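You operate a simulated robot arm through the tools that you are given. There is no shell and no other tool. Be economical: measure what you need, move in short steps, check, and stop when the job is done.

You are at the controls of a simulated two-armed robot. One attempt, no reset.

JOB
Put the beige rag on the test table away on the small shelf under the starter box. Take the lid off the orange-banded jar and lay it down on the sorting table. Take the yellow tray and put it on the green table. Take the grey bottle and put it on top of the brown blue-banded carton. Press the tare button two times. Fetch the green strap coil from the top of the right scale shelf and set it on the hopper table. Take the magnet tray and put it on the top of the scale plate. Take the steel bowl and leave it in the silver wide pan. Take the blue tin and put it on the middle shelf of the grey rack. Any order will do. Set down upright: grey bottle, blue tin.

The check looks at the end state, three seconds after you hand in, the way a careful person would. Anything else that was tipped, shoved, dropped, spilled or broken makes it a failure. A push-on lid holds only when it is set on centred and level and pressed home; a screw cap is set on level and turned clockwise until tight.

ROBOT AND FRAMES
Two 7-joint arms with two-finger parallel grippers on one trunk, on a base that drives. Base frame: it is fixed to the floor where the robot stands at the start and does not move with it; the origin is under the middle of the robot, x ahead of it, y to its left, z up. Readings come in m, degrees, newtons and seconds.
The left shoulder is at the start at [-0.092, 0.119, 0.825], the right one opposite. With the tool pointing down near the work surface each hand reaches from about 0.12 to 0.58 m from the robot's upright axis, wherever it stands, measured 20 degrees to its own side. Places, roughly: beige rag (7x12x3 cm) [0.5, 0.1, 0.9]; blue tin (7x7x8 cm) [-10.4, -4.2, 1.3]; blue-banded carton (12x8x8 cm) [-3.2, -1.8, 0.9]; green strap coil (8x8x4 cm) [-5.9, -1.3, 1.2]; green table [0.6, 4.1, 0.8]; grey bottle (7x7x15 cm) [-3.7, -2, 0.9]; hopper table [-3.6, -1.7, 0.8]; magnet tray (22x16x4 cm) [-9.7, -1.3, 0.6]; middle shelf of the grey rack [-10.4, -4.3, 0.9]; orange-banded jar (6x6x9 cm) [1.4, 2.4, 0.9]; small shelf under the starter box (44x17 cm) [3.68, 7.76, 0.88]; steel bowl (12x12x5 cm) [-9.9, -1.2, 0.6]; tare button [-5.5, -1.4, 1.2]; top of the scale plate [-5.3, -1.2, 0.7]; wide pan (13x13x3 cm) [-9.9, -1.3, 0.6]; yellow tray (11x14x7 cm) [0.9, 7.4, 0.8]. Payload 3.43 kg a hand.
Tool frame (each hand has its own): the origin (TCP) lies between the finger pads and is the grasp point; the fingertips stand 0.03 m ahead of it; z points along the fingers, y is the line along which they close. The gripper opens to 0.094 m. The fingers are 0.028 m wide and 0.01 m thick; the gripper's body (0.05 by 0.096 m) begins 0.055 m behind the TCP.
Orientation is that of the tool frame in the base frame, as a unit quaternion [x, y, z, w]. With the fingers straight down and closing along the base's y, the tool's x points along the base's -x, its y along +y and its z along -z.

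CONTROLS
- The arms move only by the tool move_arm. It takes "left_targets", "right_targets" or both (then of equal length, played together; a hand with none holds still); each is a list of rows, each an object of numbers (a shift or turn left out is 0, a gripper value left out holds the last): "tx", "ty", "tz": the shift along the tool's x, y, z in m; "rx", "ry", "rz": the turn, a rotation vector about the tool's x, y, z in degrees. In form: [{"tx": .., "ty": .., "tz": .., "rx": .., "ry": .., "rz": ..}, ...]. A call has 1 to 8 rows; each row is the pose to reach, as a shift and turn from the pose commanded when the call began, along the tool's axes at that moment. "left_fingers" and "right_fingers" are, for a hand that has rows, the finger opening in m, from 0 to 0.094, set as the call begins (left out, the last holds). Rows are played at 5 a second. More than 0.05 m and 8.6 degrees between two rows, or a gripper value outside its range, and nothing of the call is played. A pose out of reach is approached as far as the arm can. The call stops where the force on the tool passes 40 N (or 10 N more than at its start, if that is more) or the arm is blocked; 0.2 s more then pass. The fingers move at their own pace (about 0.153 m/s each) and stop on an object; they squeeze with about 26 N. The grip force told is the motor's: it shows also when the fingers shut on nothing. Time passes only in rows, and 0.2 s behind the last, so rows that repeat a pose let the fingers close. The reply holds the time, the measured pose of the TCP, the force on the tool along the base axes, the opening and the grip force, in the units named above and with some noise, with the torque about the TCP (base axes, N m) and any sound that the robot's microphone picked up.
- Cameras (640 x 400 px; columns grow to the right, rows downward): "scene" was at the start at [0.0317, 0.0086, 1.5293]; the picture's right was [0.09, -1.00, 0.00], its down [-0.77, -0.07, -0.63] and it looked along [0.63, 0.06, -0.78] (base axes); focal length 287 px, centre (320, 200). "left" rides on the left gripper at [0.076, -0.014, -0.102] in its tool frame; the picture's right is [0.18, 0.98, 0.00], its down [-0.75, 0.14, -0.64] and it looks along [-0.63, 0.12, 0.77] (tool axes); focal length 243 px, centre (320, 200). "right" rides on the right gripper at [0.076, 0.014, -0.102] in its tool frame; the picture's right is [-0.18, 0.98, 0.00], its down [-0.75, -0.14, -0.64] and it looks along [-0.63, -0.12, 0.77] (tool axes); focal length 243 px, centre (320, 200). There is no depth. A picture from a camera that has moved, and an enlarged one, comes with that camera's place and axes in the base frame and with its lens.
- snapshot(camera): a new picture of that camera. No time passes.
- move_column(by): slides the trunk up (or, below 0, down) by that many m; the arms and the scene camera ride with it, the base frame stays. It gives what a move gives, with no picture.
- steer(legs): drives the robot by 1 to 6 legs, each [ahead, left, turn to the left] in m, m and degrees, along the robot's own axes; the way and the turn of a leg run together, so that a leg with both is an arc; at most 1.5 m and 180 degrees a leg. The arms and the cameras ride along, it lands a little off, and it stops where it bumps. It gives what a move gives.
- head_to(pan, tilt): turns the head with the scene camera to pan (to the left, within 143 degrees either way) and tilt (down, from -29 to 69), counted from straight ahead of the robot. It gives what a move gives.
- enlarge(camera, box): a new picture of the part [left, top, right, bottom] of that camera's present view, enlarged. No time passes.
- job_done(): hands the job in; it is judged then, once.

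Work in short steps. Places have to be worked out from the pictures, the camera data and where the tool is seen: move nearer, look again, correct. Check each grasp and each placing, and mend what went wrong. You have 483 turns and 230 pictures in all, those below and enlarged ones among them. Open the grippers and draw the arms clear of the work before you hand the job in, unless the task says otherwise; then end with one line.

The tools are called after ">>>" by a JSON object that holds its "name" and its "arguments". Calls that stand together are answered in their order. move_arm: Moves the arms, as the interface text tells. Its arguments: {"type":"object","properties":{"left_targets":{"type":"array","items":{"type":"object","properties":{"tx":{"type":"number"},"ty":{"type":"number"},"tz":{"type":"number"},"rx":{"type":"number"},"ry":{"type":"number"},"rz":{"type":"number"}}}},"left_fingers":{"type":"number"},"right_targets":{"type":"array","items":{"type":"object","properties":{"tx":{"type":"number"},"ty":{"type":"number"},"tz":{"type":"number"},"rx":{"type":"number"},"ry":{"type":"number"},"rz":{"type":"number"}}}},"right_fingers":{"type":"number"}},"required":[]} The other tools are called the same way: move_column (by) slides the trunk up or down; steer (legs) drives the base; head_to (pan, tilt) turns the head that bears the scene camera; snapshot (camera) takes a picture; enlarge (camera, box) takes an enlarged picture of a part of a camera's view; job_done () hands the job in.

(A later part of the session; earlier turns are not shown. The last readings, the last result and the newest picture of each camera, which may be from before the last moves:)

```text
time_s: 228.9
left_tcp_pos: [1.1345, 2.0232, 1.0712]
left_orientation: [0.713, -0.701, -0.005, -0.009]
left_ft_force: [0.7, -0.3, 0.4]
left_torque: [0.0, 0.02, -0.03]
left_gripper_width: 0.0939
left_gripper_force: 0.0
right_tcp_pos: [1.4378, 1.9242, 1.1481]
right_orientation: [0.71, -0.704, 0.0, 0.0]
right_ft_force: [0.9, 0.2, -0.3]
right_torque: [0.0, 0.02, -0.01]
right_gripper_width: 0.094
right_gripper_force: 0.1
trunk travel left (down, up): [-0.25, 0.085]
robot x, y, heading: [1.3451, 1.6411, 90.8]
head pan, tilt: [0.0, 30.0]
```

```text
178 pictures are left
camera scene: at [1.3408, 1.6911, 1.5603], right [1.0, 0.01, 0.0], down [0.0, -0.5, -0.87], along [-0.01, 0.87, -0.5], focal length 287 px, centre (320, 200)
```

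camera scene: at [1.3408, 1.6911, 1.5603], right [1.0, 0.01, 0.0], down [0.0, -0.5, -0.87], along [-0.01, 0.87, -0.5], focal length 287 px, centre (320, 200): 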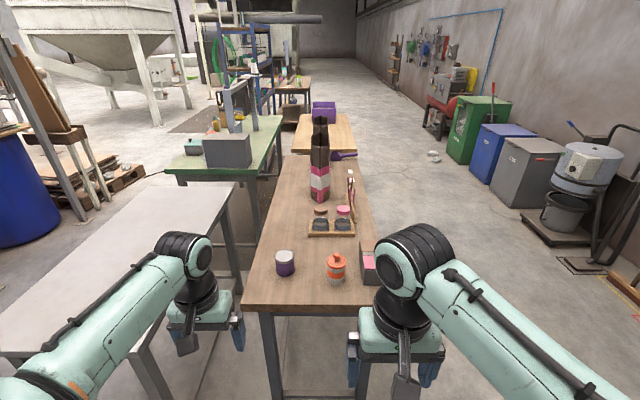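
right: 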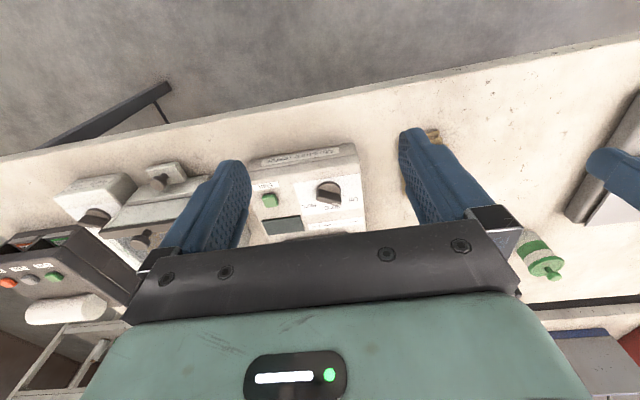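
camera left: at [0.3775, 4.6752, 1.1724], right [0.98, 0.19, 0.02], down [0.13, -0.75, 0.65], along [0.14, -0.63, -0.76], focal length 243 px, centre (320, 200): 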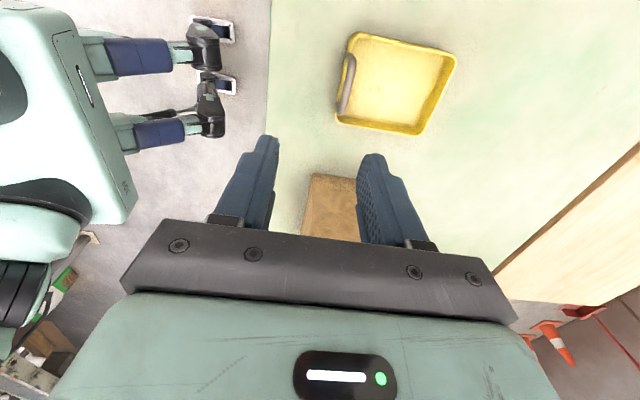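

I see no label yet; I enlarge the wood table's edge and the white table from here.

>>> {"name": "enlarge", "arguments": {"camera": "scene", "box": [230, 190, 400, 330]}}

>>> {"name": "head_to", "arguments": {"pan": 60, "tilt": 35}}

>>> {"name": "snapshot", "arguments": {"camera": "scene"}}

>>> {"name": "head_to", "arguments": {"pan": 125, "tilt": 25}}

>>> {"name": "snapshot", "arguments": {"camera": "scene"}}

```text
2.86 times, centred on (315, 260) of scene
camera zoom: at [1.3408, 1.6911, 1.5603], right [1.0, 0.01, 0.0], down [0.0, -0.5, -0.87], along [-0.01, 0.87, -0.5], focal length 820 px, centre (334, 29)
```

zoom: 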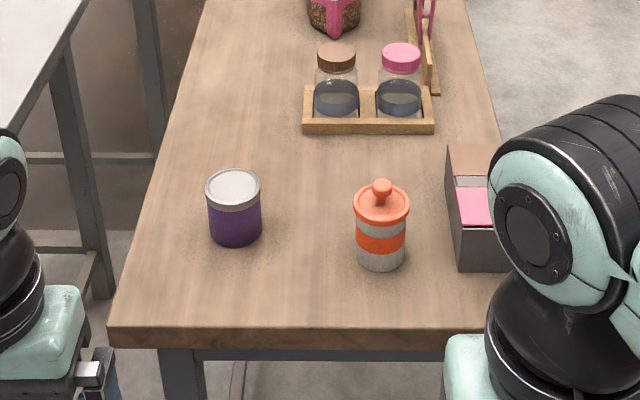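

```text
time_s: 230.2
left_tcp_pos: [1.1347, 2.0228, 1.0698]
left_orientation: [0.713, -0.701, -0.004, -0.009]
left_ft_force: [0.6, 0.3, 0.7]
left_torque: [0.0, 0.01, 0.04]
left_gripper_width: 0.094
left_gripper_force: 0.1
right_tcp_pos: [1.4381, 1.9237, 1.1477]
right_orientation: [0.71, -0.704, 0.0, -0.001]
right_ft_force: [0.3, 0.2, 1.3]
right_torque: [-0.05, 0.0, -0.03]
right_gripper_width: 0.0938
right_gripper_force: 0.0
trunk travel left (down, up): [-0.25, 0.085]
robot x, y, heading: [1.3421, 1.6462, 90.2]
head pan, tilt: [60.0, 35.0]
```

```text
176 pictures are left
camera scene: at [1.265, 1.6441, 1.5524], right [0.49, 0.87, 0.0], down [0.5, -0.28, -0.82], along [-0.71, 0.4, -0.57], focal length 287 px, centre (320, 200)
```

scene: 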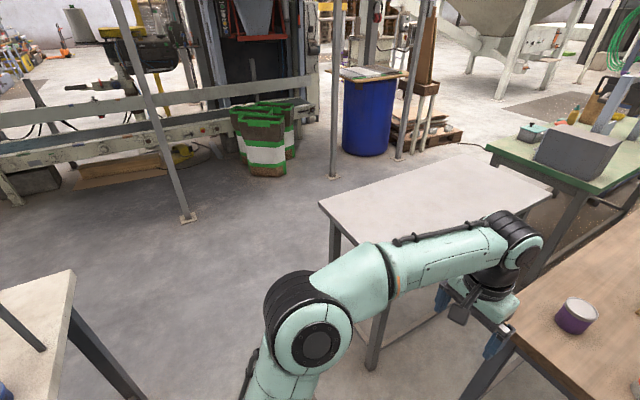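

```text
time_s: 231.5
left_tcp_pos: [1.1364, 2.0229, 1.0715]
left_orientation: [0.713, -0.701, -0.005, -0.009]
left_ft_force: [0.4, 0.6, -0.1]
left_torque: [0.01, -0.01, 0.01]
left_gripper_width: 0.0941
left_gripper_force: 0.1
right_tcp_pos: [1.4376, 1.9234, 1.1462]
right_orientation: [0.71, -0.704, -0.001, 0.0]
right_ft_force: [0.7, 0.7, -0.6]
right_torque: [-0.01, -0.03, -0.01]
right_gripper_width: 0.0943
right_gripper_force: 0.0
trunk travel left (down, up): [-0.25, 0.085]
robot x, y, heading: [1.3408, 1.6405, 90.7]
head pan, tilt: [125.0, 25.0]
```

```text
175 pictures are left
camera scene: at [1.2666, 1.5472, 1.5682], right [-0.58, 0.81, 0.0], down [0.34, 0.25, -0.91], along [-0.74, -0.53, -0.42], focal length 287 px, centre (320, 200)
```

scene: 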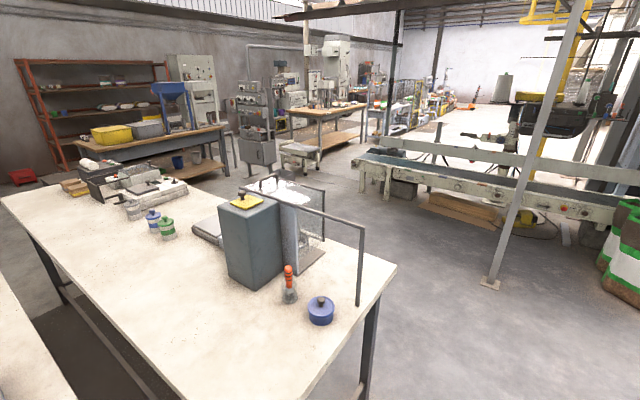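

The jar centre is about (1.386, 2.40), table top z≈0.855, knob top ≈0.945. I drive up to the table edge with the jar right ahead and look from the right hand.

>>> {"name": "steer", "arguments": {"legs": [[0.3, -0.04, -0.5]]}}

>>> {"name": "head_to", "arguments": {"pan": 0, "tilt": 45}}

>>> {"name": "snapshot", "arguments": {"camera": "scene"}}

>>> {"name": "snapshot", "arguments": {"camera": "right"}}

```text
time_s: 233.6
left_tcp_pos: [1.1748, 2.3229, 1.0704]
left_orientation: [0.712, -0.702, -0.004, -0.008]
left_ft_force: [-0.2, 0.6, -0.7]
left_torque: [0.0, 0.01, -0.01]
left_gripper_width: 0.0941
left_gripper_force: 0.0
right_tcp_pos: [1.4767, 2.2228, 1.1474]
right_orientation: [0.709, -0.705, 0.0, 0.0]
right_ft_force: [1.0, 0.0, 0.1]
right_torque: [-0.04, -0.04, 0.0]
right_gripper_width: 0.094
right_gripper_force: 0.2
trunk travel left (down, up): [-0.25, 0.085]
robot x, y, heading: [1.3782, 1.9375, 90.4]
head pan, tilt: [125.0, 25.0]
```

```text
time_s: 235.6
left_tcp_pos: [1.1746, 2.3214, 1.0707]
left_orientation: [0.712, -0.702, -0.005, -0.008]
left_ft_force: [-0.2, 0.8, 0.4]
left_torque: [0.04, -0.01, -0.02]
left_gripper_width: 0.094
left_gripper_force: 0.0
right_tcp_pos: [1.4763, 2.2214, 1.1476]
right_orientation: [0.709, -0.705, 0.0, 0.0]
right_ft_force: [-1.0, 0.7, 0.0]
right_torque: [-0.02, 0.04, 0.02]
right_gripper_width: 0.0939
right_gripper_force: 0.0
trunk travel left (down, up): [-0.25, 0.085]
robot x, y, heading: [1.3759, 1.9393, 90.5]
head pan, tilt: [0.0, 45.0]
```

```text
174 pictures are left
camera scene: at [1.3784, 1.9806, 1.5376], right [1.0, 0.01, 0.0], down [0.0, -0.71, -0.71], along [0.0, 0.71, -0.71], focal length 287 px, centre (320, 200)
```

scene: 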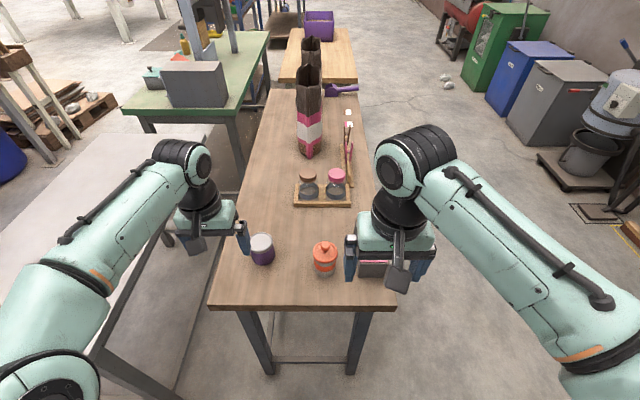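

```text
173 pictures are left
camera right: at [1.4635, 2.1459, 1.2489], right [-0.98, 0.18, 0.0], down [0.14, 0.75, 0.64], along [0.11, 0.63, -0.77], focal length 243 px, centre (320, 200)
```

right: 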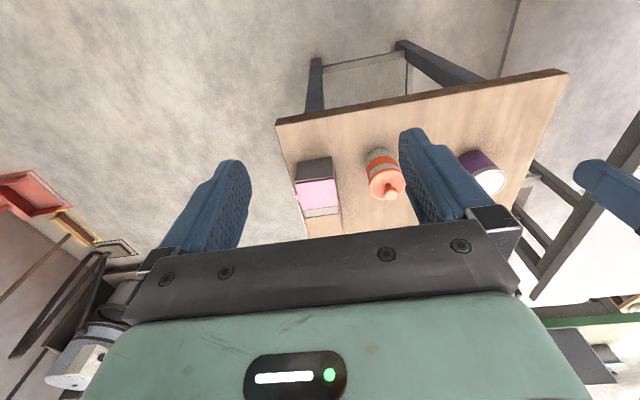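

Knob is near (1.392, 2.406, 0.94). I bring the right hand above it with the fingers half open and look again.

>>> {"name": "move_arm", "arguments": {"right_targets": [{"tx": -0.037, "ty": 0.017}, {"tx": -0.074, "ty": 0.034, "tz": 0.02}, {"tx": -0.11, "ty": 0.05, "tz": 0.04}, {"tx": -0.147, "ty": 0.067, "tz": 0.06}, {"tx": -0.184, "ty": 0.084, "tz": 0.08}, {"tx": -0.184, "ty": 0.084, "tz": 0.08}], "right_fingers": 0.05}}

>>> {"name": "snapshot", "arguments": {"camera": "right"}}

>>> {"name": "enlarge", "arguments": {"camera": "scene", "box": [240, 170, 420, 310]}}

```text
time_s: 237.0
left_tcp_pos: [1.1744, 2.3207, 1.0703]
left_orientation: [0.712, -0.702, -0.005, -0.008]
left_ft_force: [0.4, 0.1, 0.4]
left_torque: [0.0, -0.02, 0.02]
left_gripper_width: 0.0941
left_gripper_force: 0.1
right_tcp_pos: [1.3926, 2.4, 1.065]
right_orientation: [0.709, -0.705, 0.0, 0.0]
right_ft_force: [0.1, 0.8, -0.3]
right_torque: [0.02, -0.01, 0.02]
right_gripper_width: 0.0502
right_gripper_force: 0.0
right hand out of reach, approached as far as the arm can: row 5, 6
trunk travel left (down, up): [-0.25, 0.085]
robot x, y, heading: [1.381, 1.9377, 90.4]
head pan, tilt: [0.0, 45.0]
```

```text
172 pictures are left
camera right: at [1.3804, 2.3223, 1.1662], right [-0.98, 0.18, 0.0], down [0.14, 0.75, 0.64], along [0.11, 0.63, -0.77], focal length 243 px, centre (320, 200)
```

right: 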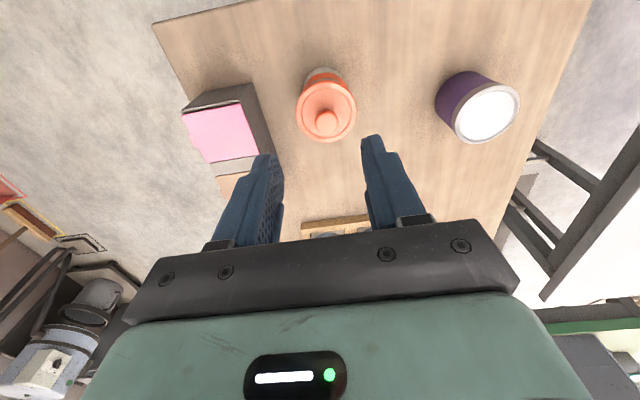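

```text
2.86 times, centred on (330, 240) of scene
camera zoom: at [1.3783, 1.9805, 1.5376], right [1.0, 0.01, 0.0], down [0.0, -0.71, -0.71], along [0.0, 0.71, -0.71], focal length 820 px, centre (291, 86)
```

zoom: 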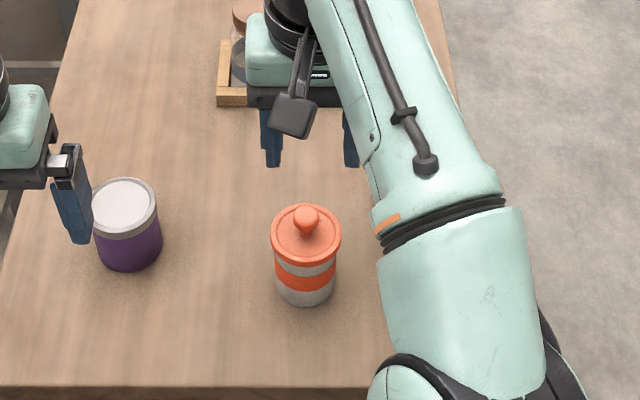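

The knob is at (1.388, 2.414, 0.94). I centre on it and come down until the fingertips straddle it.

>>> {"name": "move_arm", "arguments": {"right_targets": [{"tx": -0.005, "ty": 0.004, "tz": 0.04}, {"tx": -0.01, "ty": 0.004, "tz": 0.08}, {"tx": -0.01, "ty": 0.004, "tz": 0.1}, {"tx": -0.01, "ty": 0.004, "tz": 0.11}]}}

>>> {"name": "snapshot", "arguments": {"camera": "right"}}

>>> {"name": "enlarge", "arguments": {"camera": "scene", "box": [260, 190, 380, 290]}}

```text
time_s: 238.0
left_tcp_pos: [1.1759, 2.3228, 1.0708]
left_orientation: [0.712, -0.702, -0.005, -0.008]
left_ft_force: [0.4, -0.5, 0.3]
left_torque: [-0.03, -0.02, -0.01]
left_gripper_width: 0.094
left_gripper_force: 0.0
right_tcp_pos: [1.3885, 2.4078, 0.9543]
right_orientation: [0.709, -0.705, -0.001, 0.001]
right_ft_force: [0.0, 0.0, 0.0]
right_torque: [0.01, 0.03, 0.01]
right_gripper_width: 0.05
right_gripper_force: 0.1
trunk travel left (down, up): [-0.25, 0.085]
robot x, y, heading: [1.3777, 1.9383, 90.4]
head pan, tilt: [0.0, 45.0]
```

```text
170 pictures are left
camera right: at [1.3754, 2.331, 1.0558], right [-0.98, 0.18, 0.0], down [0.14, 0.75, 0.64], along [0.11, 0.63, -0.77], focal length 243 px, centre (320, 200)
```

right: 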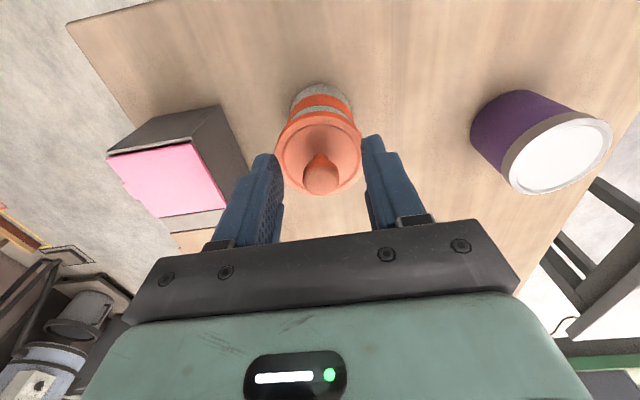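

```text
4.00 times, centred on (320, 240) of scene
camera zoom: at [1.3785, 1.9808, 1.5376], right [1.0, 0.01, 0.0], down [0.0, -0.71, -0.71], along [0.0, 0.71, -0.71], focal length 1148 px, centre (320, 40)
```

zoom: 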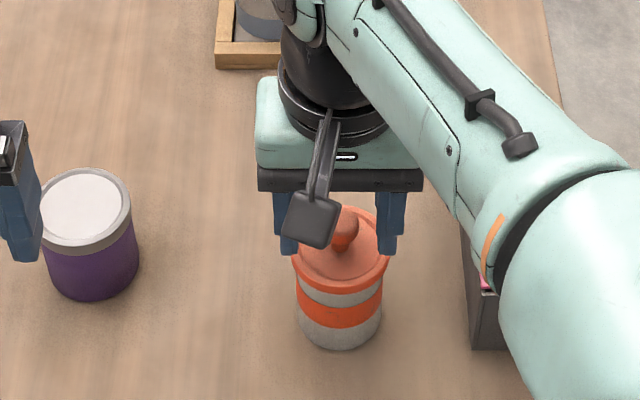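

Well centred. I go 8 mm further down and close on the knob.

>>> {"name": "move_arm", "arguments": {"right_targets": [{"tx": -0.004, "tz": 0.004}, {"tx": -0.004, "tz": 0.008}]}}

>>> {"name": "move_arm", "arguments": {"right_targets": [{}, {}, {}], "right_fingers": 0.0}}

>>> {"name": "snapshot", "arguments": {"camera": "right"}}

```text
time_s: 238.6
left_tcp_pos: [1.1747, 2.3232, 1.0704]
left_orientation: [0.712, -0.702, -0.005, -0.007]
left_ft_force: [0.4, 0.7, -0.4]
left_torque: [0.0, 0.03, -0.01]
left_gripper_width: 0.0941
left_gripper_force: 0.0
right_tcp_pos: [1.3884, 2.4115, 0.947]
right_orientation: [0.709, -0.705, 0.0, 0.0]
right_ft_force: [-0.8, -0.6, 0.2]
right_torque: [-0.01, 0.0, 0.01]
right_gripper_width: 0.05
right_gripper_force: 0.1
trunk travel left (down, up): [-0.25, 0.085]
robot x, y, heading: [1.3801, 1.9406, 90.1]
head pan, tilt: [0.0, 45.0]
```

```text
time_s: 239.4
left_tcp_pos: [1.1727, 2.3215, 1.0705]
left_orientation: [0.712, -0.702, -0.005, -0.008]
left_ft_force: [-0.3, 0.0, 0.5]
left_torque: [-0.01, 0.0, 0.0]
left_gripper_width: 0.0939
left_gripper_force: 0.2
right_tcp_pos: [1.3873, 2.4121, 0.9462]
right_orientation: [0.709, -0.705, 0.0, 0.0]
right_ft_force: [-0.4, -0.1, -0.1]
right_torque: [-0.01, -0.01, -0.01]
right_gripper_width: 0.0217
right_gripper_force: 25.5
trunk travel left (down, up): [-0.25, 0.085]
robot x, y, heading: [1.3803, 1.9379, 90.3]
head pan, tilt: [0.0, 45.0]
heard: snap
```

```text
168 pictures are left
camera right: at [1.375, 2.3351, 1.0479], right [-0.98, 0.18, 0.0], down [0.14, 0.75, 0.64], along [0.11, 0.63, -0.77], focal length 243 px, centre (320, 200)
```

right: 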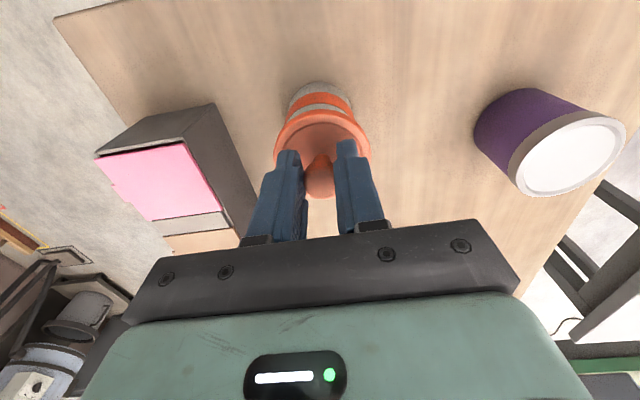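

The knob is held (0.0217) and a snap was heard. I lift slowly and check whether only the lid comes.

>>> {"name": "move_arm", "arguments": {"right_targets": [{"tz": -0.004}, {"tz": -0.008}, {"tz": -0.012}, {"tz": -0.02}]}}

>>> {"name": "snapshot", "arguments": {"camera": "right"}}

>>> {"name": "enlarge", "arguments": {"camera": "scene", "box": [260, 190, 380, 290]}}

```text
time_s: 240.4
left_tcp_pos: [1.174, 2.3219, 1.0716]
left_orientation: [0.712, -0.702, -0.005, -0.009]
left_ft_force: [-0.6, -0.7, -1.0]
left_torque: [-0.03, 0.02, 0.04]
left_gripper_width: 0.094
left_gripper_force: 0.0
right_tcp_pos: [1.3881, 2.4115, 0.9682]
right_orientation: [0.709, -0.705, -0.001, 0.0]
right_ft_force: [0.1, 0.5, 0.1]
right_torque: [0.0, 0.0, 0.0]
right_gripper_width: 0.0219
right_gripper_force: 26.1
trunk travel left (down, up): [-0.25, 0.085]
robot x, y, heading: [1.3802, 1.9419, 90.3]
head pan, tilt: [0.0, 45.0]
```

```text
167 pictures are left
camera right: at [1.3749, 2.3351, 1.0686], right [-0.98, 0.18, 0.0], down [0.14, 0.75, 0.64], along [0.11, 0.63, -0.77], focal length 243 px, centre (320, 200)
```

right: 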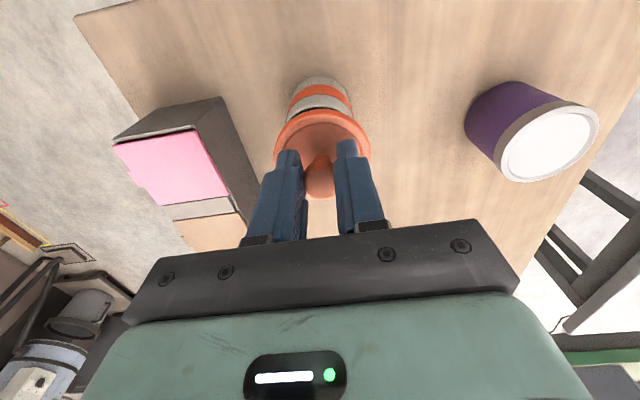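

```text
4.00 times, centred on (320, 240) of scene
camera zoom: at [1.3785, 1.9805, 1.5376], right [1.0, 0.01, 0.0], down [0.0, -0.71, -0.71], along [0.0, 0.71, -0.71], focal length 1148 px, centre (320, 40)
```

zoom: 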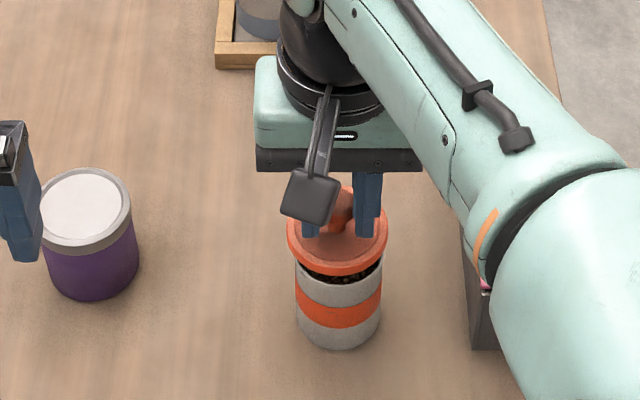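

The lid is off cleanly and the jar stands. I raise it and move it to bare table at about (1.31, 2.35), in front-left of the jar.

>>> {"name": "move_arm", "arguments": {"right_targets": [{"tz": -0.04}, {"tz": -0.06}, {"tx": 0.031, "ty": 0.039, "tz": -0.06}, {"tx": 0.062, "ty": 0.078, "tz": -0.06}, {"tx": 0.062, "ty": 0.078, "tz": -0.02}, {"tx": 0.062, "ty": 0.078, "tz": 0.02}, {"tx": 0.062, "ty": 0.078, "tz": 0.04}]}}

>>> {"name": "snapshot", "arguments": {"camera": "right"}}

>>> {"name": "enlarge", "arguments": {"camera": "scene", "box": [240, 190, 380, 310]}}

```text
time_s: 242.0
left_tcp_pos: [1.1729, 2.3223, 1.0709]
left_orientation: [0.713, -0.702, -0.004, -0.009]
left_ft_force: [-0.1, -0.1, 0.0]
left_torque: [-0.03, 0.0, 0.0]
left_gripper_width: 0.0942
left_gripper_force: 0.0
right_tcp_pos: [1.3093, 2.3518, 0.927]
right_orientation: [0.709, -0.705, -0.001, 0.0]
right_ft_force: [0.1, 0.2, -0.7]
right_torque: [0.0, 0.03, 0.02]
right_gripper_width: 0.0221
right_gripper_force: 26.1
trunk travel left (down, up): [-0.25, 0.085]
robot x, y, heading: [1.3784, 1.9422, 90.5]
head pan, tilt: [0.0, 45.0]
```

```text
165 pictures are left
camera right: at [1.2965, 2.2736, 1.0287], right [-0.98, 0.18, 0.0], down [0.14, 0.75, 0.64], along [0.11, 0.63, -0.77], focal length 243 px, centre (320, 200)
```

right: 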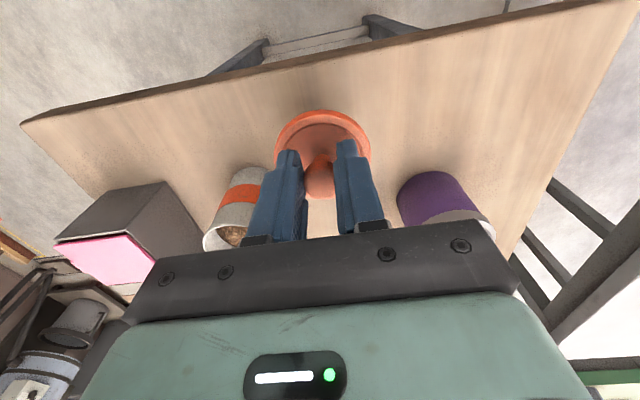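

```text
3.33 times, centred on (310, 250) of scene
camera zoom: at [1.3786, 1.9808, 1.5376], right [1.0, 0.01, 0.0], down [0.0, -0.71, -0.71], along [0.0, 0.71, -0.71], focal length 956 px, centre (353, 33)
```

zoom: 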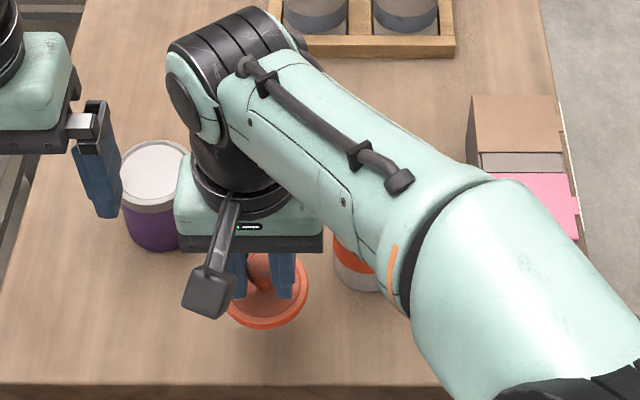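

Clear of both jars. I lower in small steps until the lid touches the table.

>>> {"name": "move_arm", "arguments": {"right_targets": [{"tz": 0.006}, {"tz": 0.01}, {"tz": 0.014}, {"tz": 0.018}, {"tz": 0.022}, {"tz": 0.026}]}}

```text
time_s: 243.4
left_tcp_pos: [1.1737, 2.3219, 1.0721]
left_orientation: [0.712, -0.703, -0.005, -0.009]
left_ft_force: [0.1, -0.5, -0.7]
left_torque: [0.0, 0.02, 0.02]
left_gripper_width: 0.0939
left_gripper_force: 0.0
right_tcp_pos: [1.3102, 2.3503, 0.9019]
right_orientation: [0.709, -0.705, 0.0, 0.0]
right_ft_force: [0.2, -0.2, -0.1]
right_torque: [0.03, 0.0, 0.03]
right_gripper_width: 0.0218
right_gripper_force: 25.8
trunk travel left (down, up): [-0.25, 0.085]
robot x, y, heading: [1.3786, 1.9426, 90.5]
head pan, tilt: [0.0, 45.0]
```

No contact yet at 0.902; I go on in small steps.

>>> {"name": "move_arm", "arguments": {"right_targets": [{"tz": 0.004}, {"tz": 0.008}, {"tz": 0.012}, {"tz": 0.016}, {"tz": 0.02}]}}

>>> {"name": "enlarge", "arguments": {"camera": "scene", "box": [240, 190, 380, 310]}}

```text
time_s: 244.6
left_tcp_pos: [1.174, 2.3227, 1.0694]
left_orientation: [0.712, -0.702, -0.006, -0.008]
left_ft_force: [-0.2, 0.1, -0.4]
left_torque: [0.02, -0.01, 0.03]
left_gripper_width: 0.094
left_gripper_force: 0.0
right_tcp_pos: [1.3094, 2.3497, 0.8798]
right_orientation: [0.709, -0.705, -0.001, 0.001]
right_ft_force: [-0.3, 0.5, 0.2]
right_torque: [0.0, -0.04, -0.01]
right_gripper_width: 0.0217
right_gripper_force: 26.0
trunk travel left (down, up): [-0.25, 0.085]
robot x, y, heading: [1.3762, 1.9418, 90.5]
head pan, tilt: [0.0, 45.0]
```

```text
3.33 times, centred on (310, 250) of scene
camera zoom: at [1.3785, 1.9806, 1.5376], right [1.0, 0.01, 0.0], down [0.0, -0.71, -0.71], along [0.0, 0.71, -0.71], focal length 956 px, centre (353, 33)
```

zoom: 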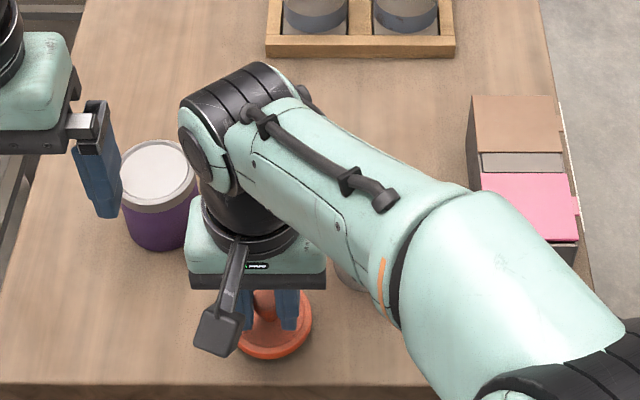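

Shadow shows it is nearly down. I continue in 3 mm steps.

>>> {"name": "move_arm", "arguments": {"right_targets": [{"tz": 0.003}, {"tz": 0.006}, {"tz": 0.009}, {"tz": 0.012}, {"tz": 0.015}]}}

```text
time_s: 245.8
left_tcp_pos: [1.1744, 2.3206, 1.071]
left_orientation: [0.712, -0.702, -0.005, -0.009]
left_ft_force: [-0.6, -0.6, -0.5]
left_torque: [-0.01, 0.01, 0.0]
left_gripper_width: 0.0942
left_gripper_force: 0.1
right_tcp_pos: [1.3106, 2.3495, 0.8697]
right_orientation: [0.709, -0.705, -0.005, -0.001]
right_ft_force: [2.4, -1.5, 23.7]
right_torque: [-0.28, -0.11, -0.1]
right_gripper_width: 0.0214
right_gripper_force: 26.1
trunk travel left (down, up): [-0.25, 0.085]
robot x, y, heading: [1.3792, 1.9401, 90.2]
head pan, tilt: [0.0, 45.0]
```

Contact (24 N): the lid lies on the table. I ease 2 mm, open a little and lift away.

>>> {"name": "move_arm", "arguments": {"right_targets": [{"tz": -0.004}, {"tz": -0.004}]}}

>>> {"name": "move_arm", "arguments": {"right_targets": [{}, {}, {}], "right_fingers": 0.045}}

>>> {"name": "move_arm", "arguments": {"right_targets": [{"tz": -0.04}, {"tz": -0.09}, {"tz": -0.14}, {"tz": -0.19}, {"tx": 0.04, "ty": -0.02, "tz": -0.21}, {"tx": 0.08, "ty": -0.04, "tz": -0.22}, {"tx": 0.12, "ty": -0.07, "tz": -0.23}]}}

>>> {"name": "enlarge", "arguments": {"camera": "scene", "box": [220, 150, 420, 320]}}

```text
time_s: 246.4
left_tcp_pos: [1.1748, 2.3215, 1.0712]
left_orientation: [0.712, -0.702, -0.005, -0.009]
left_ft_force: [1.5, 0.1, 0.7]
left_torque: [0.0, -0.02, 0.0]
left_gripper_width: 0.0941
left_gripper_force: 0.0
right_tcp_pos: [1.3102, 2.3502, 0.8695]
right_orientation: [0.71, -0.705, 0.001, 0.0]
right_ft_force: [-1.9, 3.4, 7.2]
right_torque: [0.38, 0.05, 0.05]
right_gripper_width: 0.0218
right_gripper_force: 26.0
trunk travel left (down, up): [-0.25, 0.085]
robot x, y, heading: [1.3757, 1.9392, 90.3]
head pan, tilt: [0.0, 45.0]
```

```text
time_s: 247.2
left_tcp_pos: [1.1732, 2.3216, 1.0702]
left_orientation: [0.712, -0.702, -0.005, -0.008]
left_ft_force: [-0.3, -1.3, 0.2]
left_torque: [-0.01, -0.01, -0.02]
left_gripper_width: 0.094
left_gripper_force: 0.1
right_tcp_pos: [1.3112, 2.3484, 0.87]
right_orientation: [0.709, -0.705, 0.0, 0.0]
right_ft_force: [-0.7, -0.3, 0.0]
right_torque: [-0.01, 0.02, -0.02]
right_gripper_width: 0.0454
right_gripper_force: 0.2
trunk travel left (down, up): [-0.25, 0.085]
robot x, y, heading: [1.3819, 1.938, 90.5]
head pan, tilt: [0.0, 45.0]
```

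```text
refused: row 7 steps farther than a row can; nothing moved
```

```text
2.35 times, centred on (320, 235) of scene
camera zoom: at [1.3785, 1.9806, 1.5376], right [1.0, 0.01, 0.0], down [0.0, -0.71, -0.71], along [0.0, 0.71, -0.71], focal length 675 px, centre (320, 118)
```

zoom: 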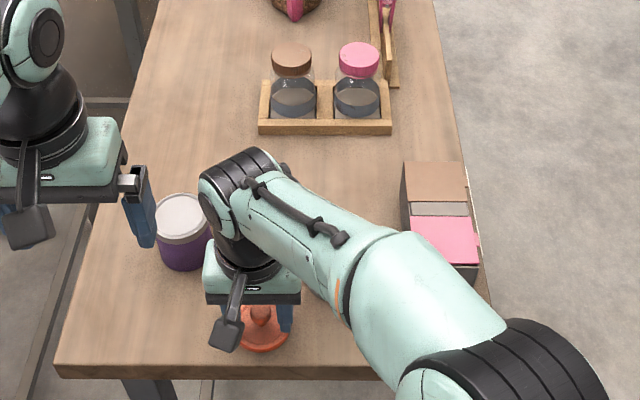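

Released; I lift the hand away.

>>> {"name": "move_arm", "arguments": {"right_targets": [{"tz": -0.04}, {"tz": -0.09}, {"tz": -0.14}, {"tz": -0.19}, {"tx": 0.03, "ty": -0.02, "tz": -0.21}, {"tx": 0.06, "ty": -0.04, "tz": -0.23}, {"tx": 0.09, "ty": -0.06, "tz": -0.25}]}}

>>> {"name": "steer", "arguments": {"legs": [[-0.3, 0, 0]]}}

>>> {"name": "snapshot", "arguments": {"camera": "scene"}}

```text
time_s: 248.8
left_tcp_pos: [1.1744, 2.3203, 1.0703]
left_orientation: [0.711, -0.703, -0.005, -0.009]
left_ft_force: [-0.3, -0.7, -0.1]
left_torque: [0.04, -0.01, 0.02]
left_gripper_width: 0.0942
left_gripper_force: 0.0
right_tcp_pos: [1.3708, 2.2581, 1.1215]
right_orientation: [0.709, -0.705, 0.0, 0.001]
right_ft_force: [0.9, -0.6, -0.7]
right_torque: [0.01, 0.01, 0.0]
right_gripper_width: 0.045
right_gripper_force: 0.0
trunk travel left (down, up): [-0.25, 0.085]
robot x, y, heading: [1.3785, 1.9429, 90.3]
head pan, tilt: [0.0, 45.0]
```

```text
time_s: 250.9
left_tcp_pos: [1.1776, 2.0252, 1.0702]
left_orientation: [0.709, -0.705, -0.006, -0.009]
left_ft_force: [-0.1, 0.7, 0.3]
left_torque: [-0.04, 0.0, 0.02]
left_gripper_width: 0.0937
left_gripper_force: 0.1
right_tcp_pos: [1.3721, 1.9623, 1.1207]
right_orientation: [-0.706, 0.708, 0.0, 0.001]
right_ft_force: [-0.4, -1.1, -0.1]
right_torque: [0.01, 0.01, 0.0]
right_gripper_width: 0.0451
right_gripper_force: 0.0
trunk travel left (down, up): [-0.25, 0.085]
robot x, y, heading: [1.3786, 1.6427, 90.0]
head pan, tilt: [0.0, 45.0]
```

```text
161 pictures are left
camera scene: at [1.3794, 1.6829, 1.5376], right [1.0, 0.0, 0.0], down [0.0, -0.71, -0.71], along [0.0, 0.71, -0.71], focal length 287 px, centre (320, 200)
```

scene: 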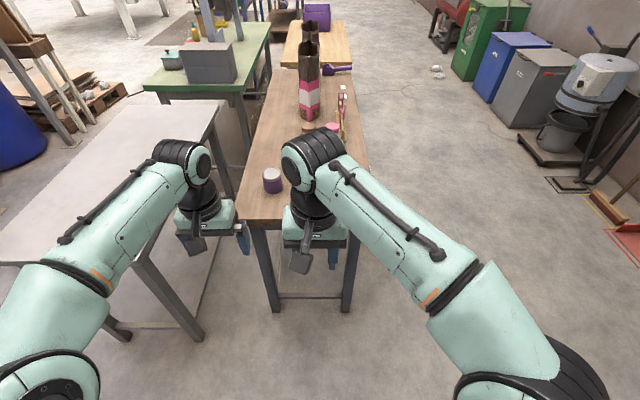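

I move the right hand aside to check the jar and lid.

>>> {"name": "move_arm", "arguments": {"right_targets": [{"ty": -0.05}, {"ty": -0.1}, {"ty": -0.1}], "right_fingers": 0.094}}

>>> {"name": "enlarge", "arguments": {"camera": "scene", "box": [230, 120, 390, 230]}}

```text
time_s: 251.7
left_tcp_pos: [1.1764, 2.0264, 1.0714]
left_orientation: [0.709, -0.705, -0.003, -0.008]
left_ft_force: [-0.9, 0.5, 0.4]
left_torque: [-0.03, -0.02, -0.02]
left_gripper_width: 0.0941
left_gripper_force: 0.1
right_tcp_pos: [1.4723, 1.9631, 1.1205]
right_orientation: [0.708, -0.706, 0.0, 0.0]
right_ft_force: [0.5, -0.3, -0.2]
right_torque: [-0.01, -0.01, 0.01]
right_gripper_width: 0.0941
right_gripper_force: 0.1
trunk travel left (down, up): [-0.25, 0.085]
robot x, y, heading: [1.3778, 1.6471, 89.9]
head pan, tilt: [0.0, 45.0]
```

```text
3.64 times, centred on (310, 175) of scene
camera zoom: at [1.3787, 1.6838, 1.5376], right [1.0, 0.0, 0.0], down [0.0, -0.71, -0.71], along [0.0, 0.71, -0.71], focal length 1043 px, centre (356, 291)
```

zoom: 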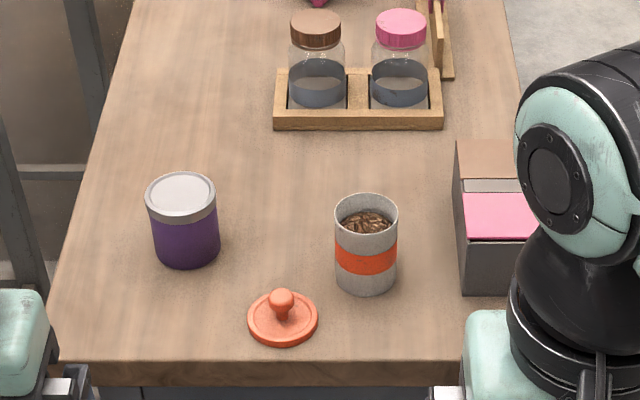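

Jar and lid are both standing well. I drive back west to the aisle and look southwest for the way to the hopper table.

>>> {"name": "steer", "arguments": {"legs": [[0, 0, 90], [1.5, 0, 0], [0.25, 0, 0], [0, 0, 60]]}}

>>> {"name": "head_to", "arguments": {"pan": 0, "tilt": 20}}

>>> {"name": "snapshot", "arguments": {"camera": "scene"}}

```text
time_s: 266.9
left_tcp_pos: [-0.3746, 1.2439, 1.0702]
left_orientation: [0.865, 0.501, -0.009, 0.002]
left_ft_force: [0.0, 0.0, -0.5]
left_torque: [-0.01, 0.02, 0.01]
left_gripper_width: 0.0939
left_gripper_force: 0.0
right_tcp_pos: [-0.5982, 1.4483, 1.12]
right_orientation: [0.868, 0.497, 0.0, 0.0]
right_ft_force: [0.3, 0.1, 1.1]
right_torque: [0.01, 0.0, 0.02]
right_gripper_width: 0.0939
right_gripper_force: 0.0
trunk travel left (down, up): [-0.25, 0.085]
robot x, y, heading: [-0.3559, 1.6804, -120.3]
head pan, tilt: [0.0, 45.0]
```

```text
time_s: 267.8
left_tcp_pos: [-0.3747, 1.2451, 1.0693]
left_orientation: [0.866, 0.501, -0.01, 0.002]
left_ft_force: [0.5, -0.1, -0.1]
left_torque: [0.02, 0.02, 0.0]
left_gripper_width: 0.0941
left_gripper_force: 0.0
right_tcp_pos: [-0.5983, 1.4489, 1.1203]
right_orientation: [0.868, 0.496, 0.0, 0.0]
right_ft_force: [-0.4, 0.6, -0.9]
right_torque: [0.0, -0.02, -0.01]
right_gripper_width: 0.0941
right_gripper_force: 0.1
trunk travel left (down, up): [-0.25, 0.085]
robot x, y, heading: [-0.3572, 1.6774, -120.4]
head pan, tilt: [0.0, 20.0]
```

```text
159 pictures are left
camera scene: at [-0.3819, 1.6354, 1.5762], right [-0.86, 0.51, 0.0], down [0.17, 0.3, -0.94], along [-0.48, -0.81, -0.34], focal length 287 px, centre (320, 200)
```

scene: 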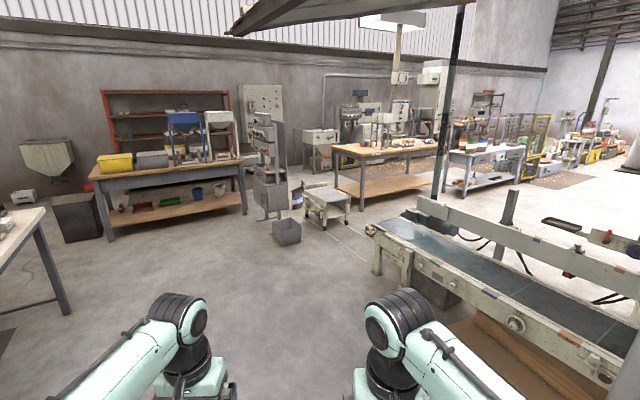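

The hopper table is the wooden one at centre-right; I must pass between the conveyor end (y≈-0.1) and the bin (y≈-1.0). I drive south to y≈-0.55, turn west and look.

>>> {"name": "steer", "arguments": {"legs": [[0, 0, 30.4], [1.5, 0, 0], [0.75, 0, 0], [0, 0, -90]]}}

>>> {"name": "snapshot", "arguments": {"camera": "scene"}}

```text
time_s: 284.2
left_tcp_pos: [-0.716, -0.7962, 1.0703]
left_orientation: [1.0, 0.008, -0.01, -0.002]
left_ft_force: [0.2, -0.2, -0.7]
left_torque: [0.02, -0.03, -0.03]
left_gripper_width: 0.0939
left_gripper_force: 0.0
right_tcp_pos: [-0.6556, -0.4984, 1.1205]
right_orientation: [1.0, 0.004, 0.0, 0.0]
right_ft_force: [-0.3, -0.2, -0.2]
right_torque: [-0.02, -0.01, -0.02]
right_gripper_width: 0.0943
right_gripper_force: 0.0
trunk travel left (down, up): [-0.25, 0.085]
robot x, y, heading: [-0.334, -0.5896, -179.6]
head pan, tilt: [0.0, 20.0]
```

```text
158 pictures are left
camera scene: at [-0.3854, -0.5883, 1.5763], right [-0.01, 1.0, 0.0], down [0.34, 0.0, -0.94], along [-0.94, -0.01, -0.34], focal length 287 px, centre (320, 200)
```

scene: 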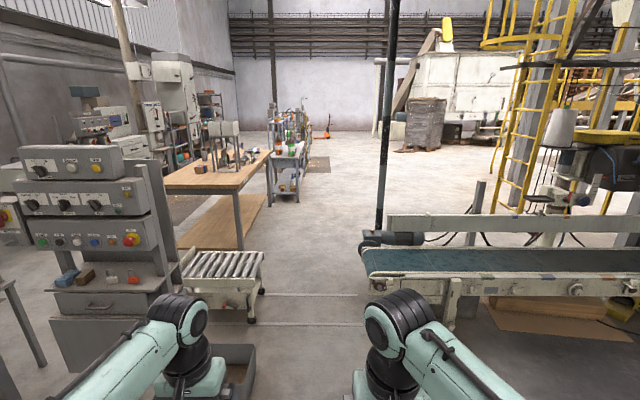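

The passage is free at y≈-0.55. I drive west to x≈-2.8 and look at the hopper table.

>>> {"name": "steer", "arguments": {"legs": [[1.5, -0.03, 0], [1.0, 0, 0]]}}

>>> {"name": "head_to", "arguments": {"pan": 40, "tilt": 25}}

>>> {"name": "snapshot", "arguments": {"camera": "scene"}}

```text
refused: leg 1 is longer than a leg can be; nothing moved
```

```text
time_s: 285.3
left_tcp_pos: [-0.7164, -0.7951, 1.0695]
left_orientation: [1.0, 0.007, -0.01, -0.003]
left_ft_force: [-0.2, -0.4, 0.6]
left_torque: [0.05, 0.02, 0.02]
left_gripper_width: 0.0941
left_gripper_force: 0.1
right_tcp_pos: [-0.6547, -0.4988, 1.12]
right_orientation: [1.0, 0.003, 0.0, 0.0]
right_ft_force: [-0.3, -0.2, -0.4]
right_torque: [0.01, 0.0, 0.0]
right_gripper_width: 0.0938
right_gripper_force: 0.0
trunk travel left (down, up): [-0.25, 0.085]
robot x, y, heading: [-0.3331, -0.5888, -179.7]
head pan, tilt: [40.0, 25.0]
```

```text
157 pictures are left
camera scene: at [-0.3625, -0.6472, 1.5682], right [-0.65, 0.76, 0.0], down [0.32, 0.27, -0.91], along [-0.69, -0.59, -0.42], focal length 287 px, centre (320, 200)
```

scene: 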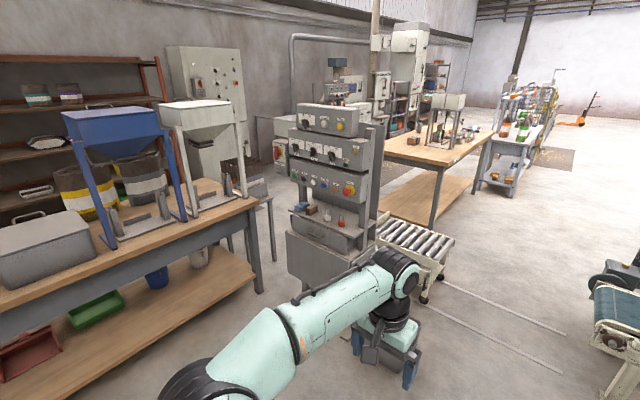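

The leg was a hair too long; I send it again.

>>> {"name": "steer", "arguments": {"legs": [[1.4, -0.03, 0], [1.0, 0, 0]]}}

>>> {"name": "head_to", "arguments": {"pan": 50, "tilt": 28}}

>>> {"name": "snapshot", "arguments": {"camera": "scene"}}

```text
time_s: 297.3
left_tcp_pos: [-3.1609, -0.7663, 1.0717]
left_orientation: [1.0, 0.008, -0.009, -0.003]
left_ft_force: [-0.9, -0.5, 1.1]
left_torque: [-0.01, 0.02, 0.02]
left_gripper_width: 0.0939
left_gripper_force: 0.0
right_tcp_pos: [-3.0996, -0.4709, 1.1216]
right_orientation: [1.0, 0.004, 0.0, 0.0]
right_ft_force: [-0.2, -0.6, -0.7]
right_torque: [0.01, 0.04, -0.01]
right_gripper_width: 0.094
right_gripper_force: 0.1
trunk travel left (down, up): [-0.25, 0.085]
robot x, y, heading: [-2.7785, -0.5619, -179.7]
head pan, tilt: [40.0, 25.0]
```

```text
time_s: 298.0
left_tcp_pos: [-3.1603, -0.768, 1.0708]
left_orientation: [1.0, 0.008, -0.01, -0.002]
left_ft_force: [-1.2, -1.0, 0.2]
left_torque: [0.0, 0.02, -0.02]
left_gripper_width: 0.094
left_gripper_force: 0.1
right_tcp_pos: [-3.0997, -0.4698, 1.1206]
right_orientation: [1.0, 0.004, 0.0, 0.0]
right_ft_force: [0.5, 0.3, -0.3]
right_torque: [0.04, 0.02, -0.02]
right_gripper_width: 0.0942
right_gripper_force: 0.0
trunk travel left (down, up): [-0.25, 0.085]
robot x, y, heading: [-2.7806, -0.5595, -179.7]
head pan, tilt: [50.0, 28.0]
```

```text
156 pictures are left
camera scene: at [-2.795, -0.6289, 1.5634], right [-0.77, 0.64, 0.0], down [0.3, 0.36, -0.88], along [-0.56, -0.68, -0.47], focal length 287 px, centre (320, 200)
```

scene: 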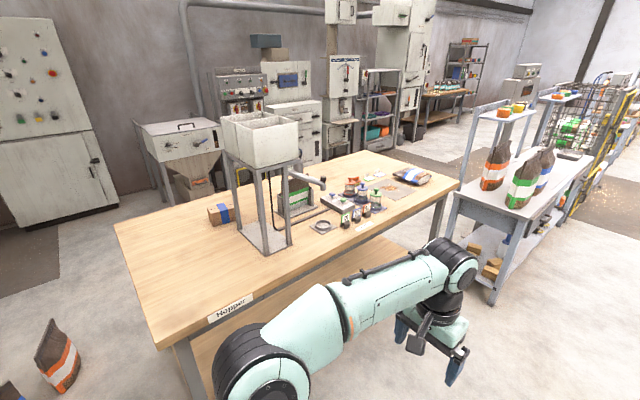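

The "Hopper" label marks the table (x -2.8…-4.5, y -1.35…-2.17). The bottle must be reached from the south side later; first I drive on west to look at the scale shelf.

>>> {"name": "steer", "arguments": {"legs": [[1.4, 0, 0], [0.7, 0, 0]]}}

>>> {"name": "head_to", "arguments": {"pan": 60, "tilt": 25}}

>>> {"name": "snapshot", "arguments": {"camera": "scene"}}

>>> {"name": "head_to", "arguments": {"pan": 10, "tilt": 20}}

>>> {"name": "snapshot", "arguments": {"camera": "scene"}}

```text
time_s: 308.6
left_tcp_pos: [-5.2952, -0.8445, 1.0701]
left_orientation: [1.0, 0.027, -0.01, -0.003]
left_ft_force: [-0.7, -0.7, 0.2]
left_torque: [-0.02, -0.02, 0.03]
left_gripper_width: 0.0941
left_gripper_force: 0.0
right_tcp_pos: [-5.2462, -0.5469, 1.1197]
right_orientation: [1.0, 0.025, 0.0, 0.0]
right_ft_force: [0.1, -0.2, 0.2]
right_torque: [0.01, -0.01, 0.01]
right_gripper_width: 0.0939
right_gripper_force: 0.0
trunk travel left (down, up): [-0.25, 0.085]
robot x, y, heading: [-4.9254, -0.6244, -177.0]
head pan, tilt: [50.0, 28.0]
```

```text
time_s: 309.4
left_tcp_pos: [-5.2952, -0.8457, 1.0707]
left_orientation: [1.0, 0.029, -0.01, -0.003]
left_ft_force: [-0.6, 0.4, 0.4]
left_torque: [0.01, -0.02, -0.01]
left_gripper_width: 0.094
left_gripper_force: 0.0
right_tcp_pos: [-5.2464, -0.5466, 1.12]
right_orientation: [1.0, 0.025, 0.0, 0.0]
right_ft_force: [-1.1, 0.0, -0.5]
right_torque: [-0.03, 0.03, -0.02]
right_gripper_width: 0.0937
right_gripper_force: 0.0
trunk travel left (down, up): [-0.25, 0.085]
robot x, y, heading: [-4.9253, -0.6226, -177.5]
head pan, tilt: [60.0, 25.0]
```

```text
155 pictures are left
camera scene: at [-4.9228, -0.7022, 1.5682], right [-0.89, 0.46, 0.0], down [0.19, 0.38, -0.91], along [-0.42, -0.81, -0.42], focal length 287 px, centre (320, 200)
```

scene: 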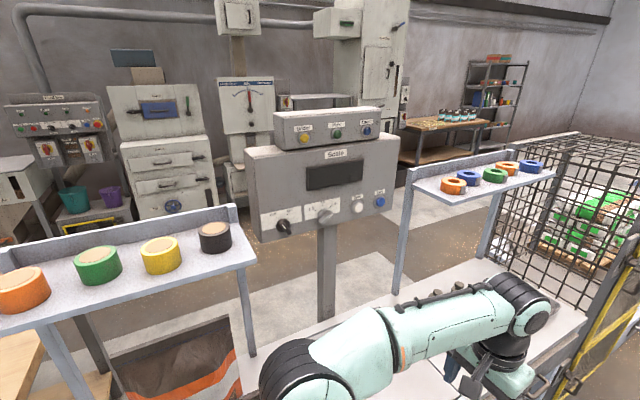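

```text
time_s: 310.5
left_tcp_pos: [-5.2951, -0.8451, 1.0703]
left_orientation: [1.0, 0.028, -0.01, -0.003]
left_ft_force: [-0.1, -0.1, 0.0]
left_torque: [0.0, 0.04, -0.02]
left_gripper_width: 0.0938
left_gripper_force: 0.1
right_tcp_pos: [-5.2479, -0.5463, 1.1203]
right_orientation: [1.0, 0.024, 0.0, 0.0]
right_ft_force: [-0.4, -0.7, -0.3]
right_torque: [0.0, 0.0, -0.01]
right_gripper_width: 0.0942
right_gripper_force: 0.1
trunk travel left (down, up): [-0.25, 0.085]
robot x, y, heading: [-4.9239, -0.6246, -177.0]
head pan, tilt: [10.0, 20.0]
```

```text
154 pictures are left
camera scene: at [-4.9714, -0.641, 1.5763], right [-0.22, 0.98, 0.0], down [0.33, 0.08, -0.94], along [-0.92, -0.21, -0.34], focal length 287 px, centre (320, 200)
```

scene: 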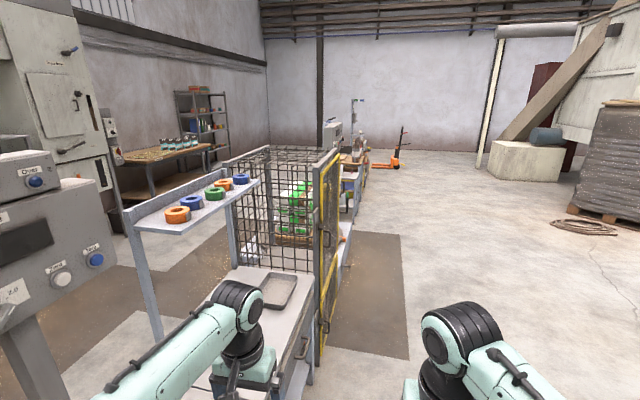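

The scale console and right shelf with the green coil are seen. I turn to face the console and look closely at the buttons.

>>> {"name": "steer", "arguments": {"legs": [[0, 0, 87], [0, -0.6, 0]]}}

>>> {"name": "head_to", "arguments": {"pan": 0, "tilt": 25}}

>>> {"name": "snapshot", "arguments": {"camera": "scene"}}

```text
time_s: 320.0
left_tcp_pos: [-5.3136, -1.013, 1.0698]
left_orientation: [0.696, 0.718, -0.008, 0.006]
left_ft_force: [0.2, 0.0, 0.1]
left_torque: [-0.04, 0.01, -0.01]
left_gripper_width: 0.0939
left_gripper_force: 0.0
right_tcp_pos: [-5.6119, -0.9554, 1.1196]
right_orientation: [0.699, 0.716, 0.001, 0.0]
right_ft_force: [0.3, 0.7, 1.0]
right_torque: [0.01, 0.02, -0.01]
right_gripper_width: 0.094
right_gripper_force: 0.0
trunk travel left (down, up): [-0.25, 0.085]
robot x, y, heading: [-5.5248, -0.6364, -89.0]
head pan, tilt: [10.0, 20.0]
```

```text
time_s: 320.8
left_tcp_pos: [-5.3145, -1.0127, 1.0701]
left_orientation: [0.697, 0.717, -0.008, 0.005]
left_ft_force: [-0.1, 0.0, 0.0]
left_torque: [-0.01, 0.01, 0.0]
left_gripper_width: 0.094
left_gripper_force: 0.0
right_tcp_pos: [-5.6113, -0.9567, 1.1197]
right_orientation: [0.699, 0.715, 0.001, 0.0]
right_ft_force: [0.0, 0.1, 0.8]
right_torque: [-0.02, -0.03, 0.0]
right_gripper_width: 0.0941
right_gripper_force: 0.1
trunk travel left (down, up): [-0.25, 0.085]
robot x, y, heading: [-5.524, -0.6383, -88.8]
head pan, tilt: [0.0, 25.0]
```

```text
153 pictures are left
camera scene: at [-5.5243, -0.6821, 1.5682], right [-1.0, -0.02, 0.0], down [-0.01, 0.42, -0.91], along [0.02, -0.91, -0.42], focal length 287 px, centre (320, 200)
```

scene: 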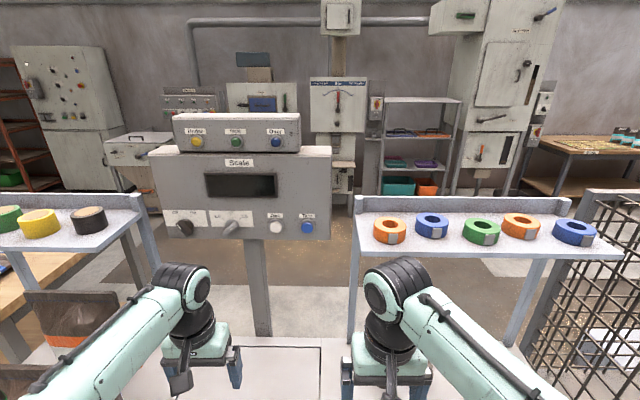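

>>> {"name": "enlarge", "arguments": {"camera": "scene", "box": [150, 100, 350, 250]}}

>>> {"name": "enlarge", "arguments": {"camera": "scene", "box": [350, 180, 630, 340]}}

```text
2.67 times, centred on (250, 175) of scene
camera zoom: at [-5.5243, -0.6821, 1.5682], right [-1.0, -0.02, 0.0], down [-0.01, 0.42, -0.91], along [0.02, -0.91, -0.42], focal length 765 px, centre (507, 267)
```

zoom: 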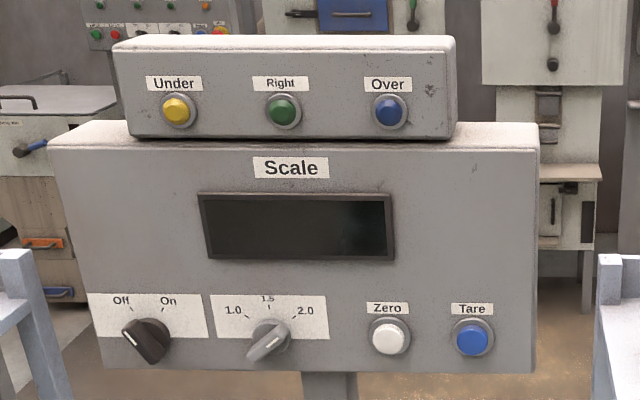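

```text
2.29 times, centred on (490, 260) of scene
camera zoom: at [-5.5243, -0.6821, 1.5682], right [-1.0, -0.02, 0.0], down [-0.01, 0.42, -0.91], along [0.02, -0.91, -0.42], focal length 656 px, centre (-69, 63)
```

zoom: 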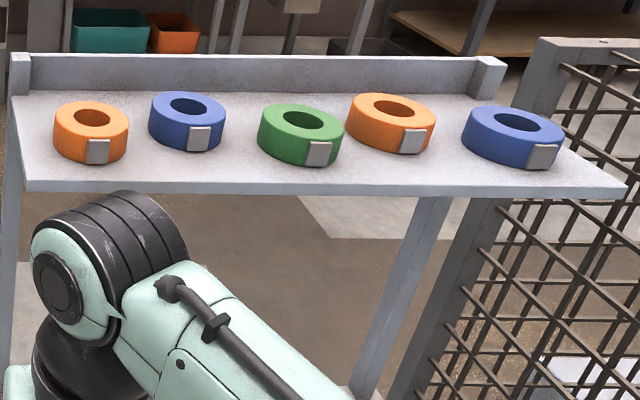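

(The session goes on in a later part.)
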